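You operate a simulated robot arm through the tools that you are given. There is no shell and no other tool. Be economical: measure what you need, move in short steps, check, and stop when the job is done.

You run a simulated robot arm. Do the job below in one go: nothing can be reset, and whatever is moved stays where it is left.

JOB
Take the weight from the top of the wooden bench with blue legs and leave it on top of the blue sheet.

The check looks at the end state, three seconds after you hand in, the way a careful person would. Anything else that was tipped, shoved, dropped, spilled or broken makes it a failure. Flat cloth is picked up by pressing the open fingertips on it (5 to 10 N) and closing them slowly along it; thin cloth reads only 2 to 8 mm in the jaws.

ROBOT AND FRAMES
A 6-joint arm with a two-finger parallel gripper, fixed in place. Base frame: the origin is at the foot of the arm, x ahead of it, y to its left, z up; the work surface is at about z = 0. Lengths are in cm, angles in degrees, forces in N, time in s.
With the tool pointing down near the work surface it reaches from about 18 to 46 cm from the base axis. Its first joint turns from -70.0 to 70.0 degrees. Payload 1.9 kg.
The tool frame sits at the grasp point between the pads (the TCP): z along the fingers, y along the line on which they close. The tips reach 2.3 cm beyond it. The gripper opens to 9.4 cm. The fingers are 3.8 cm wide and 1 cm thick; the gripper's body (5.4 by 9.6 cm) begins 3.9 cm behind the TCP.
Orientation is that of the tool frame in the base frame, as [roll, pitch, yaw] about the fixed x, y, z axes, in that order (R = Rz(yaw) Ry(pitch) Rx(roll)). With the fingers straight down and closing along the base's y, the tool's x points along the base's -x, its y along +y and its z along -z.

CONTROLS
- The arm moves only by the tool arm_command. Its argument "targets" is a list of rows, each a list of 7 numbers: the shift along the tool's x, y, z in cm, then the turn, a rotation vector about the tool's x, y, z in degrees, then the gripper command, from -1 (fully open) to 1 (shut), values between in proportion. In form: [[tx, ty, tz, rx, ry, rz, jaw], ...]. A call has 1 to 8 rows; each row shifts and turns the commanded pose from where the row before left it, along the tool's axes as they then stand. Rows are played at 5 a second. More than 5 cm and 8.6 degrees between two rows, or a gripper value outside its range, and nothing of the call is played. A pose out of reach is approached as far as the arm can. The call stops where the force on the tool passes 40 N (or 10 N more than at its start, if that is more) or the arm is blocked; 0.2 s more then pass. Each finger travels about 10.8 cm/s and halts on what it meets, pressing with about 25 N; the grip force reading is that of the motor and also rises with nothing between the fingers. The clock runs only during rows and for 0.2 s after the last one: add rows that do not move to give the fingers time. It gives the time, the measured TCP pose, the force on the tool (base axes), the opening and the grip force at its end, in the units of the frame above (readings bear some noise).
- Cameras (640 x 400 px; columns grow to the right, rows downward): "scene" is fixed at [6.76, 32.28, 43.22]; the picture's right is [-0.65, -0.76, 0.00], its down [-0.39, 0.33, -0.86] and it looks along [0.65, -0.56, -0.51] (base axes); focal length 254 px, centre (320, 200). "wrist" rides on the gripper at [-3.9, 0, -4.4] in the tool frame; the picture's right is [0.00, -1.00, 0.00], its down [0.97, 0.00, -0.24] and it looks along [0.24, 0.00, 0.97] (tool axes); focal length 218 px, centre (320, 200). There is no depth. A picture from a camera that has moved, and an enlarged one, comes with that camera's place and axes in the base frame and with its lens.
- grab_frame(camera): a new picture of that camera. No time passes.
- zoom(camera, box): a new picture of the part [left, top, right, bottom] of that camera's present view, enlarged. No time passes.
- hand_in(): hands the job in; it is judged then, once.

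Work in short steps. Places have to be worked out from the pictures, the camera data and where the tool is seen: move nearer, look again, correct. Check each grasp and each placing, and mend what went wrong. You have 90 turns and 36 pictures in all, those below and enlarged ones among them. Open the gripper and draw the arm clear of the work before you hand the job in, unless the task says otherwise; then end with one line.

The tools are called as a command line: name --pt "numbers of a row" for each row, then --argument value for the rest, lists and objects as JSON in quotes. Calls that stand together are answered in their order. arm_command: Moves the arm, as the interface text tells. Its arguments: {"type":"object","properties":{"targets":{"type":"array"}},"required":["targets"]} The other tools are called the same way: grab_frame (camera) takes a picture; zoom (camera, box) takes an enlarged picture of a part of a camera's view; hand_in () hands the job in.

At the start:

```text
clock: 0.0
tool_pos: [26.94, -3.25, 32.87]
tcp_rot: [179.9, 0.2, 179.8]
ft_force: [0.0, -0.1, -0.6]
opening: 9.42
finger_force: 0.1
```

scene: 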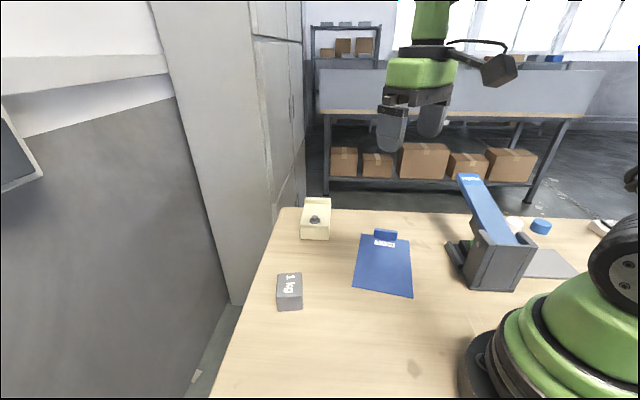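
wrist: 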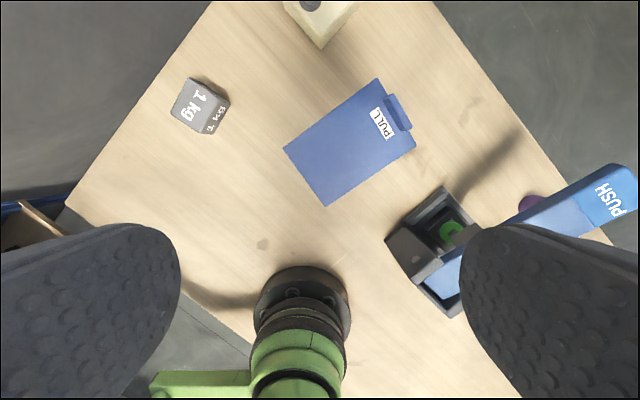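

I see a grey 1 kg weight, a blue sheet with a PULL tab, a lever labelled PUSH and a cream block. I'll zoom in on these before acting.

zoom --camera "scene" --box '[260, 180, 440, 320]'

zoom --camera "scene" --box '[430, 160, 620, 300]'

zoom --camera "wrist" --box '[140, 0, 440, 220]'

```text
2.86 times, centred on (350, 250) of scene
camera zoom: at [6.76, 32.28, 43.22], right [-0.65, -0.76, 0.0], down [-0.39, 0.33, -0.86], along [0.65, -0.56, -0.51], focal length 727 px, centre (234, 57)
```

zoom: 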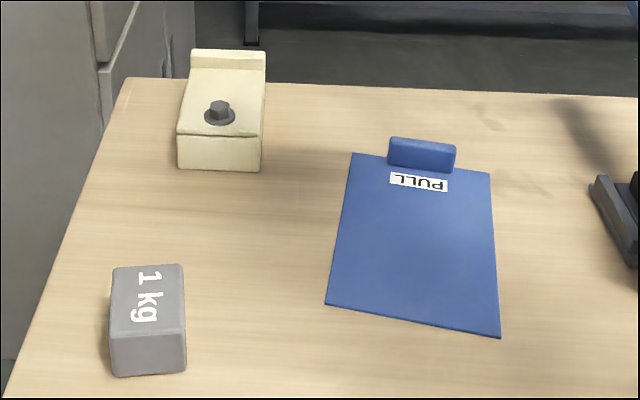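

```text
2.86 times, centred on (525, 230) of scene
camera zoom: at [6.76, 32.28, 43.22], right [-0.65, -0.76, 0.0], down [-0.39, 0.33, -0.86], along [0.65, -0.56, -0.51], focal length 727 px, centre (-266, 114)
```

zoom: 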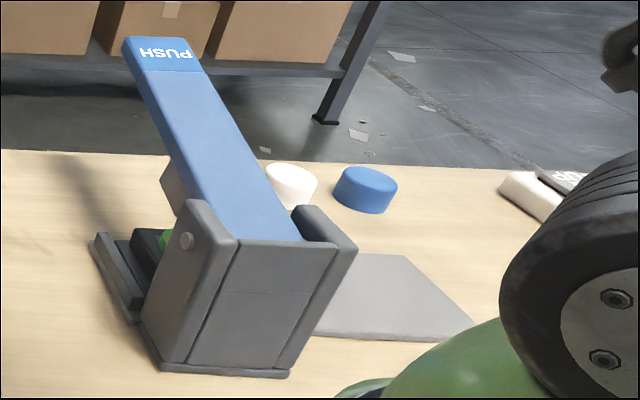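

```text
1.82 times, centred on (290, 110) of wrist
camera zoom: at [30.89, -3.26, 37.24], right [0.0, -1.0, 0.0], down [-0.97, 0.0, 0.24], along [-0.24, 0.0, -0.97], focal length 397 px, centre (374, 364)
```

zoom: 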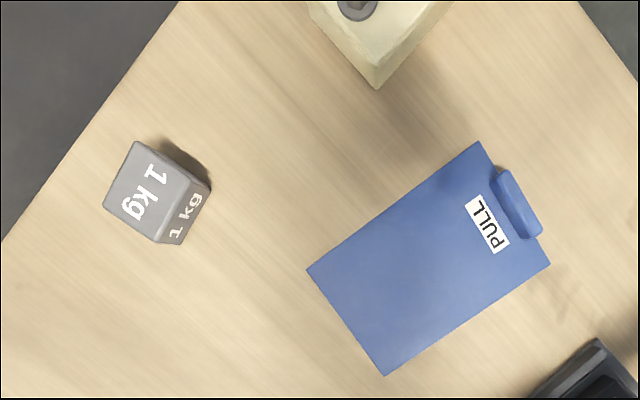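

The bench with blue legs isn't identified yet. There is something blue and wooden at the left edge of the wrist view, so I'll look closer.

zoom --camera "wrist" --box '[0, 170, 120, 250]'

zoom --camera "scene" --box '[540, 170, 640, 240]'

```text
5.00 times, centred on (60, 210) of wrist
camera zoom: at [30.89, -3.26, 37.24], right [0.0, -1.0, 0.0], down [-0.97, 0.0, 0.24], along [-0.24, 0.0, -0.97], focal length 1091 px, centre (1620, 150)
```

zoom: 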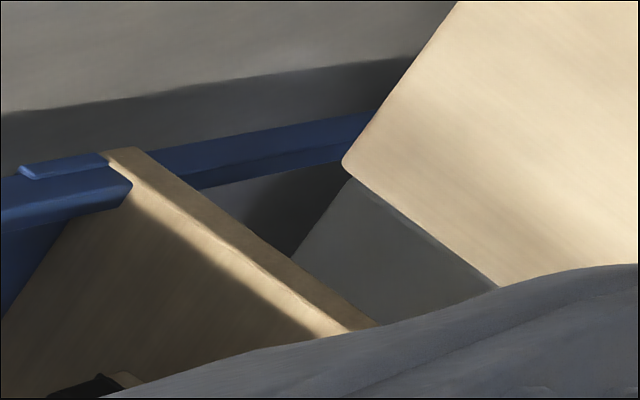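

```text
5.71 times, centred on (590, 205) of scene
camera zoom: at [6.76, 32.28, 43.22], right [-0.65, -0.76, 0.0], down [-0.39, 0.33, -0.86], along [0.65, -0.56, -0.51], focal length 1454 px, centre (-1223, 171)
```

zoom: 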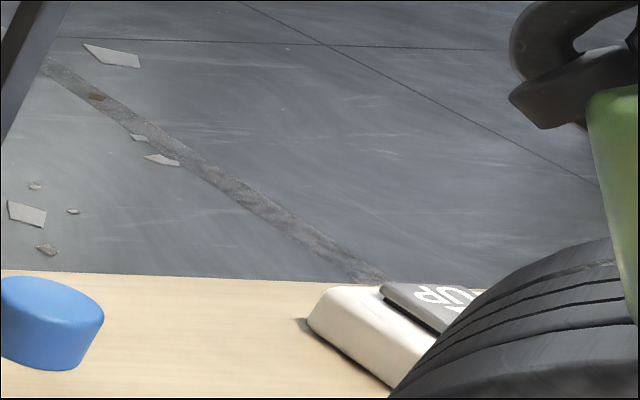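

The weight's top centre works out from both cameras at about (36.6, 14.2, 4.0). The flat blue sheet is centred near (31, -8). Before deciding, I'll shift the arm to -y to see the hidden side of the table.

arm_command --pt "0 -4 0 0 0 0 -1" --pt "0 -4 0 0 0 0 -1" --pt "0 -4 0 0 0 0 -1" --pt "0 -4 0 0 0 0 -1" --pt "0 0 0 0 0 0 -1"

grab_frame --camera "wrist"

grab_frame --camera "scene"

```text
clock: 1.2
tool_pos: [27.01, -19.3, 32.82]
tcp_rot: [179.9, 0.1, 179.8]
ft_force: [0.4, 0.7, 1.0]
opening: 9.42
finger_force: 0.1
```

```text
28 pictures are left
camera wrist: at [30.92, -19.25, 37.11], right [0.0, -1.0, 0.0], down [-0.97, 0.0, 0.24], along [-0.24, 0.0, -0.97], focal length 218 px, centre (320, 200)
```

wrist: 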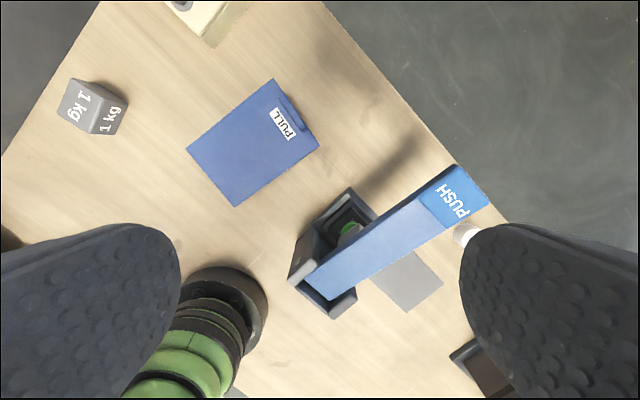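

```text
27 pictures are left
```

scene: 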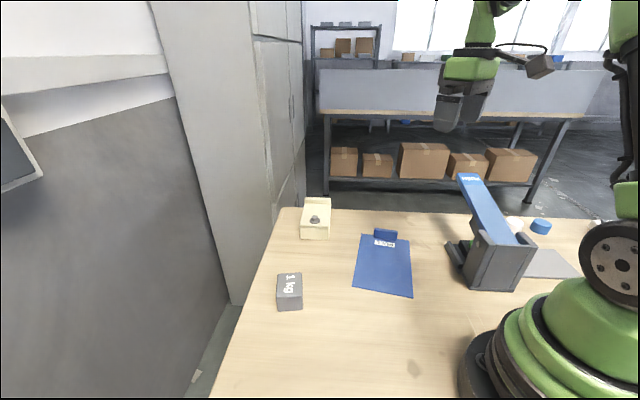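

Only one weight is on the table, and a second, grey sheet explains why the job says "blue sheet". Next I move above the weight at a moderate height and look.

arm_command --pt "-0.5 4.2 0 0 0 0 -1" --pt "-0.5 4.2 0 0 0 0 -1" --pt "-0.8 4.2 0 0 0 0 -1" --pt "-0.8 4.2 1 0 0 0 -1" --pt "-0.8 4.2 2 0 0 0 -1" --pt "-0.8 4.2 2 0 0 0 -1" --pt "-0.8 4.2 2 0 0 0 -1" --pt "-1 4 2 0 0 0 -1"

grab_frame --camera "wrist"

```text
clock: 3.0
tool_pos: [32.88, 14.31, 23.94]
tcp_rot: [179.9, 0.1, 179.8]
ft_force: [-0.4, -0.6, -0.7]
opening: 9.4
finger_force: 0.0
```

```text
26 pictures are left
camera wrist: at [36.86, 14.23, 28.34], right [0.0, -1.0, 0.0], down [-0.97, 0.0, 0.24], along [-0.24, 0.0, -0.97], focal length 218 px, centre (320, 200)
```

wrist: 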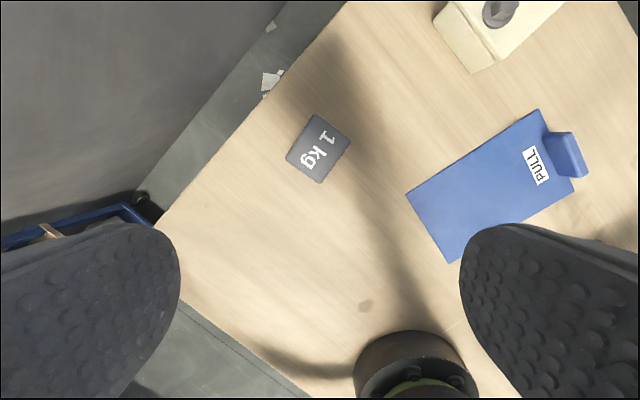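

The 1 kg weight is clear, but the blue-framed thing at lower left might be the real "bench with blue legs". I'll zoom there.

zoom --camera "wrist" --box '[0, 170, 200, 295]'

zoom --camera "wrist" --box '[270, 100, 370, 190]'

```text
3.20 times, centred on (100, 232) of wrist
camera zoom: at [36.86, 14.23, 28.34], right [0.0, -1.0, 0.0], down [-0.97, 0.0, 0.24], along [-0.24, 0.0, -0.97], focal length 698 px, centre (1024, 96)
```

zoom: 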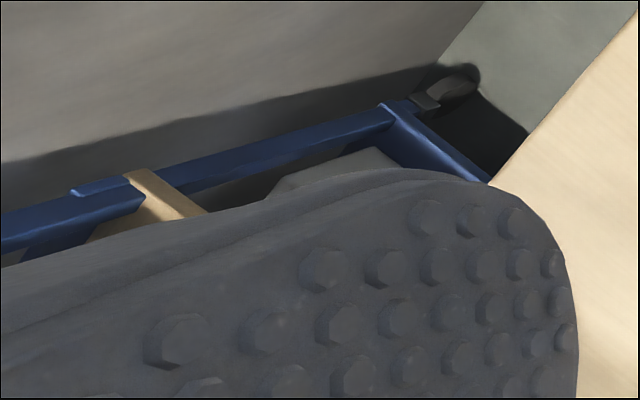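

```text
4.44 times, centred on (320, 145) of wrist
camera zoom: at [36.86, 14.23, 28.34], right [0.0, -1.0, 0.0], down [-0.97, 0.0, 0.24], along [-0.24, 0.0, -0.97], focal length 970 px, centre (320, 444)
```

zoom: 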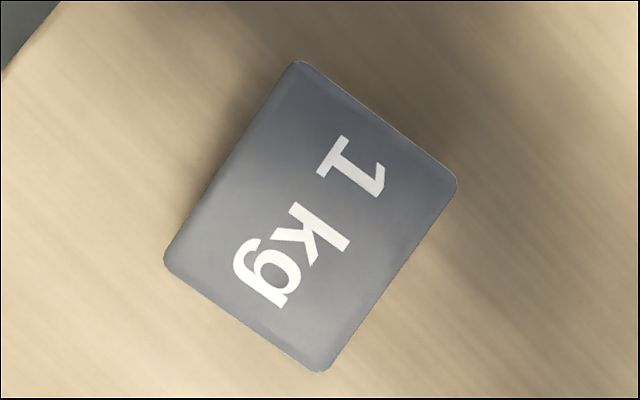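

That blue thing is a cart on the floor, out of reach, so the table's 1 kg block is the target. From its corners the top centre is about (36.4, 14.5), and the 4.8 cm side lies 36° off the base y axis. I'll turn the gripper, move over it and descend to z ≈ 10.

arm_command --pt "-3.52 0.2 0 0 0 0 -1" --pt "0 0 2 0 0 7.2 -1" --pt "0 0 2 0 0 7.2 -1" --pt "0 0 3 0 0 7.2 -1" --pt "0 0 3 0 0 7.2 -1" --pt "0 0 3 0 0 7.2 -1" --pt "0 0 0 0 0 0 -1"

grab_frame --camera "wrist"

zoom --camera "scene" --box '[210, 200, 370, 330]'

```text
clock: 4.6
tool_pos: [36.59, 14.18, 10.82]
tcp_rot: [180.0, -0.1, 143.7]
ft_force: [0.0, 0.2, -0.3]
opening: 9.4
finger_force: 0.0
```

```text
23 pictures are left
camera wrist: at [39.79, 11.91, 15.14], right [-0.59, -0.81, 0.0], down [-0.78, 0.57, 0.24], along [-0.19, 0.14, -0.97], focal length 218 px, centre (320, 200)
```

wrist: 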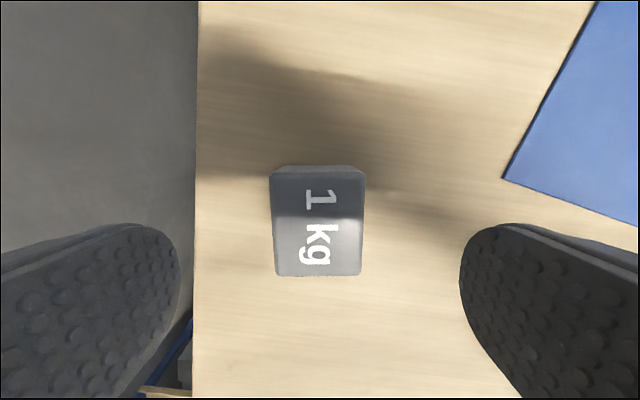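

```text
3.08 times, centred on (290, 265) of scene
camera zoom: at [6.76, 32.28, 43.22], right [-0.65, -0.76, 0.0], down [-0.39, 0.33, -0.86], along [0.65, -0.56, -0.51], focal length 783 px, centre (412, 0)
```

zoom: 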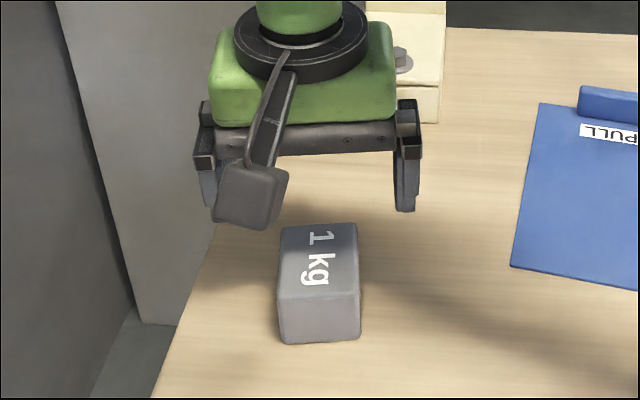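

The gripper is centred on the weight to within about 0.2 cm and lined up with it. I descend to TCP z ≈ 2.8.

arm_command --pt "0.1 0.1 2 0 0 0 -1" --pt "0.1 0 2 0 0 0 -1" --pt "0 0 2 0 0 0 -1" --pt "0 0 1.2 0 0 0 -1" --pt "0 0 0.8 0 0 0 -1" --pt "0 0 0 0 0 0 -1"

zoom --camera "scene" --box '[210, 200, 370, 330]'

```text
clock: 6.0
tool_pos: [36.47, 14.61, 2.94]
tcp_rot: [180.0, -0.1, 143.7]
ft_force: [-0.6, -0.4, -0.2]
opening: 9.4
finger_force: 0.0
```

```text
3.08 times, centred on (290, 265) of scene
camera zoom: at [6.76, 32.28, 43.22], right [-0.65, -0.76, 0.0], down [-0.39, 0.33, -0.86], along [0.65, -0.56, -0.51], focal length 783 px, centre (412, 0)
```

zoom: 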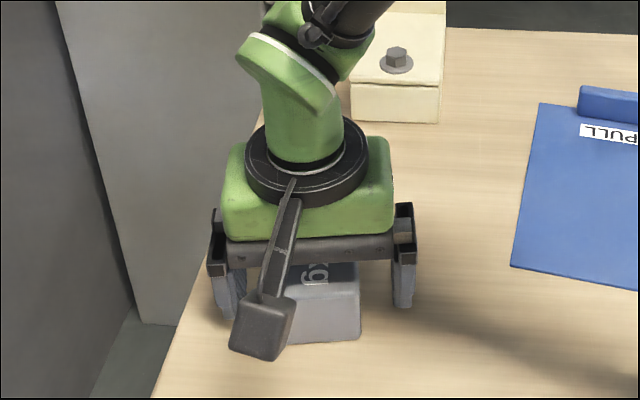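

The fingers straddle the weight without contact, so I close now.

arm_command --pt "0 0 0 0 0 0 -0.4" --pt "0 0 0 0 0 0 0" --pt "0 0 0 0 0 0 0.4" --pt "0 0 0 0 0 0 1" --pt "0 0 0 0 0 0 1"

```text
clock: 7.2
tool_pos: [36.38, 14.62, 2.9]
tcp_rot: [180.0, 0.0, 143.8]
ft_force: [-2.7, -2.5, 0.3]
opening: 4.99
finger_force: 24.8
```

The jaws hold 5.0 cm at 25 N, so the weight is gripped. I lift it straight up 8 cm and check for slip.

arm_command --pt "0 0 -1 0 0 0 1" --pt "0 0 -1.5 0 0 0 1" --pt "0 0 -1.5 0 0 0 1" --pt "0 0 -2 0 0 0 1" --pt "0 0 -2 0 0 0 1" --pt "0 0 0 0 0 0 1"

grab_frame --camera "scene"

grab_frame --camera "wrist"

```text
clock: 8.6
tool_pos: [36.29, 14.64, 10.85]
tcp_rot: [-179.9, 0.0, 144.0]
ft_force: [-0.1, 0.1, -9.8]
opening: 4.96
finger_force: 25.2
```

```text
20 pictures are left
```

scene: 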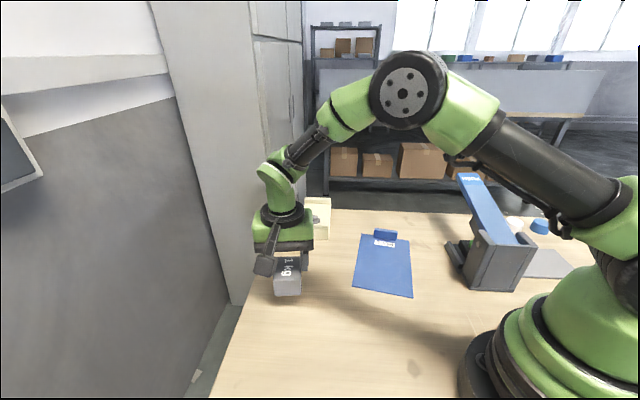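

```text
19 pictures are left
camera wrist: at [39.54, 12.36, 15.24], right [-0.59, -0.81, 0.0], down [-0.78, 0.57, 0.24], along [-0.19, 0.14, -0.97], focal length 218 px, centre (320, 200)
```

wrist: 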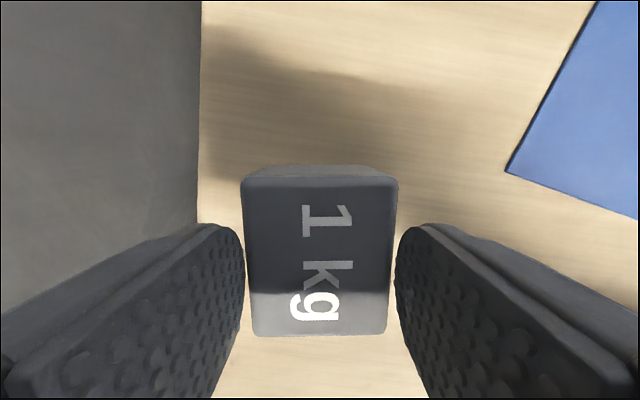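

The force reads 10 N, so the 1 kg weight is held firmly. The sheet's corners give a centre near (30.5, -7.5), and I move above that at this height.

arm_command --pt "-0.6 -1.5 0 0 0 0 1" --pt "-1.1 -3 0 0 0 0 1" --pt "-1.4 -3.6 0 0 0 0 1" --pt "-1.4 -3.6 0 0 0 0 1" --pt "-1.4 -3.6 0 0 0 0 1" --pt "-1.1 -3 0 0 0 0 1" --pt "-1.1 -2.9 0 0 0 0 1" --pt "0 0 0 0 0 0 1"

grab_frame --camera "wrist"

zoom --camera "scene" --box '[290, 180, 490, 320]'

```text
clock: 10.4
tool_pos: [30.73, -7.31, 11.03]
tcp_rot: [179.9, 0.1, 143.9]
ft_force: [-0.2, 0.2, -10.1]
opening: 4.99
finger_force: 24.9
```

```text
18 pictures are left
camera wrist: at [33.81, -9.63, 15.31], right [-0.59, -0.81, 0.0], down [-0.78, 0.57, 0.24], along [-0.19, 0.14, -0.97], focal length 218 px, centre (320, 200)
```

wrist: 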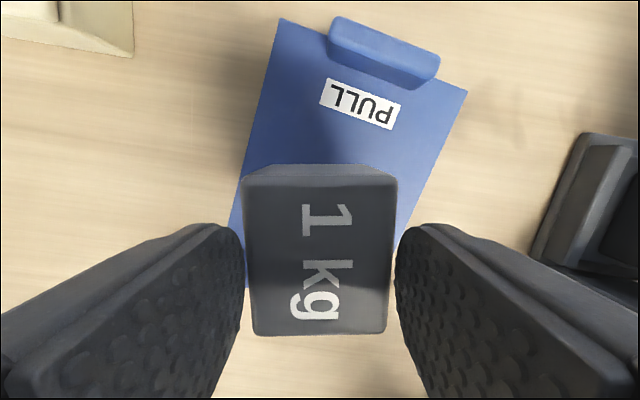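

```text
2.86 times, centred on (390, 250) of scene
camera zoom: at [6.77, 32.28, 43.22], right [-0.65, -0.76, 0.0], down [-0.39, 0.33, -0.86], along [0.65, -0.56, -0.51], focal length 727 px, centre (120, 57)
```

zoom: 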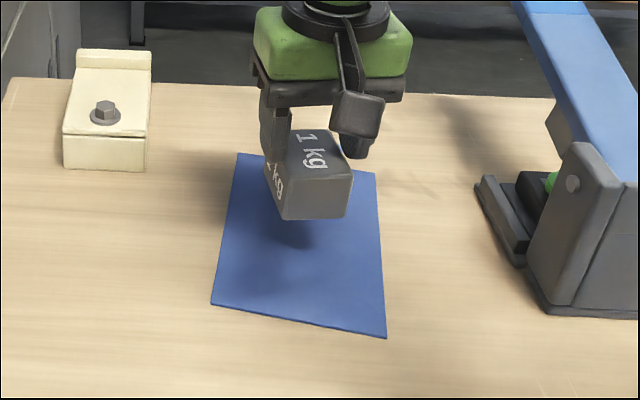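

The recomputed sheet corners agree, and the weight hangs over the middle of the sheet, well clear of the tab. I descend slowly, stopping just above the sheet.

arm_command --pt "0 0 2 0 0 0 1" --pt "0 0 2 0 0 0 1" --pt "0 0 1.5 0 0 0 1" --pt "0 0 1 0 0 0 1" --pt "0 0 0.7 0 0 0 1" --pt "0 0 0 0 0 0 1"

```text
clock: 11.8
tool_pos: [30.6, -7.32, 3.68]
tcp_rot: [179.9, 0.1, 143.9]
ft_force: [4.2, 0.8, 24.1]
opening: 5.0
finger_force: 25.1
```

Contact came earlier than expected, at z 3.68 with +24 N. I ease up a little and look before releasing.

arm_command --pt "0 0 -0.15 0 0 0 1" --pt "0 0 0 0 0 0 1"

zoom --camera "scene" --box '[320, 210, 460, 310]'

grab_frame --camera "wrist"

```text
clock: 12.4
tool_pos: [30.5, -7.34, 3.8]
tcp_rot: [179.9, 0.0, 143.8]
ft_force: [2.4, -1.0, 0.3]
opening: 4.98
finger_force: 25.1
```

```text
4.00 times, centred on (390, 260) of scene
camera zoom: at [6.76, 32.28, 43.22], right [-0.65, -0.76, 0.0], down [-0.39, 0.33, -0.86], along [0.65, -0.56, -0.51], focal length 1018 px, centre (40, -40)
```

zoom: 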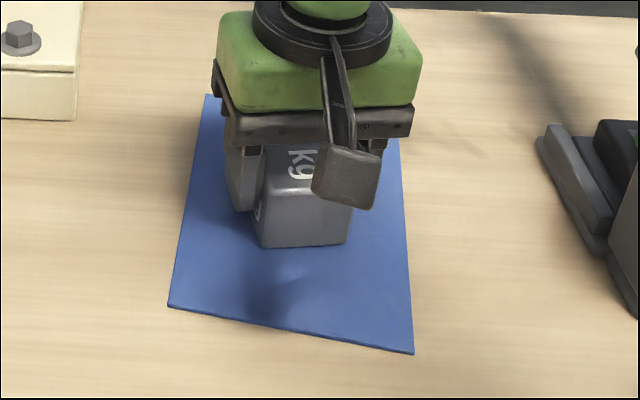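

```text
15 pictures are left
camera wrist: at [33.67, -9.58, 8.14], right [-0.59, -0.81, 0.0], down [-0.78, 0.57, 0.24], along [-0.2, 0.14, -0.97], focal length 218 px, centre (320, 200)
```

wrist: 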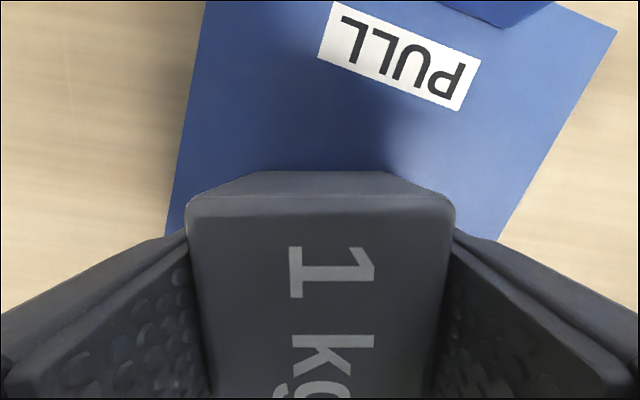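

The tool force is near zero, so the weight rests on the sheet, well inside its edges. I release gently.

arm_command --pt "0 0 0 0 0 0 0.0" --pt "0 0 0 0 0 0 -0.2" --pt "0 0 0 0 0 0 -0.4" --pt "0 0 0 0 0 0 -0.7" --pt "0 0 0 0 0 0 -0.7"

```text
clock: 13.6
tool_pos: [30.5, -7.34, 3.83]
tcp_rot: [179.9, 0.0, 143.9]
ft_force: [0.6, 0.7, 0.0]
opening: 7.96
finger_force: 0.0
```

The jaws are open to 8 cm, clear of the weight, so I withdraw straight up.

arm_command --pt "0 0 -1 0 0 0 -0.7" --pt "0 0 -2 0 0 0 -0.7" --pt "0 0 -3 0 0 0 -0.7" --pt "0 0 -4 0 0 0 -1" --pt "0 0 -4 0 0 0 -1" --pt "0 0 -4 0 0 0 -1" --pt "0 0 0 0 0 0 -1"

grab_frame --camera "scene"

grab_frame --camera "wrist"

```text
clock: 15.2
tool_pos: [30.39, -7.33, 21.76]
tcp_rot: [179.9, 0.1, 143.8]
ft_force: [-0.3, 0.1, 0.0]
opening: 9.41
finger_force: 0.0
```

```text
14 pictures are left
```

scene: 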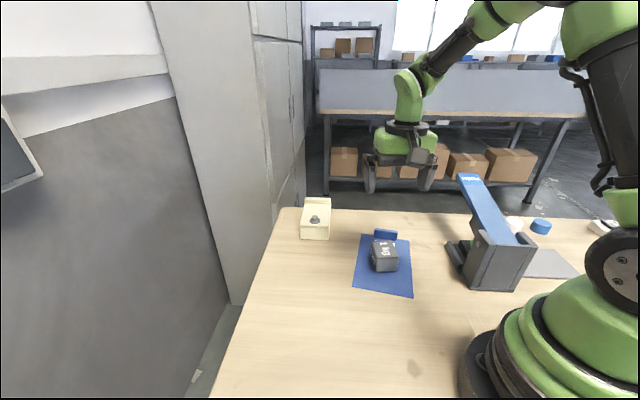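

```text
13 pictures are left
camera wrist: at [33.49, -9.6, 26.14], right [-0.59, -0.81, 0.0], down [-0.78, 0.57, 0.24], along [-0.19, 0.14, -0.97], focal length 218 px, centre (320, 200)
```

wrist: 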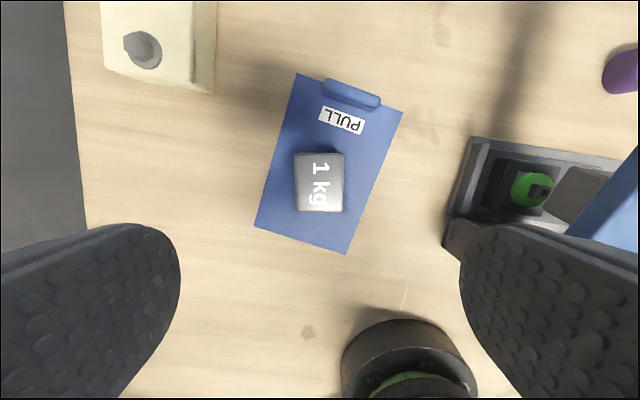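

The weight sits flat in the middle of the blue sheet, nothing else has moved, and the arm is clear with the gripper open. I hand in.

hand_in

```text
The job is handed in.
```

I moved the 1 kg weight from the wooden bench onto the middle of the blue sheet, and nothing else was disturbed. I never saw the bench's legs, but it was the only weight in view.
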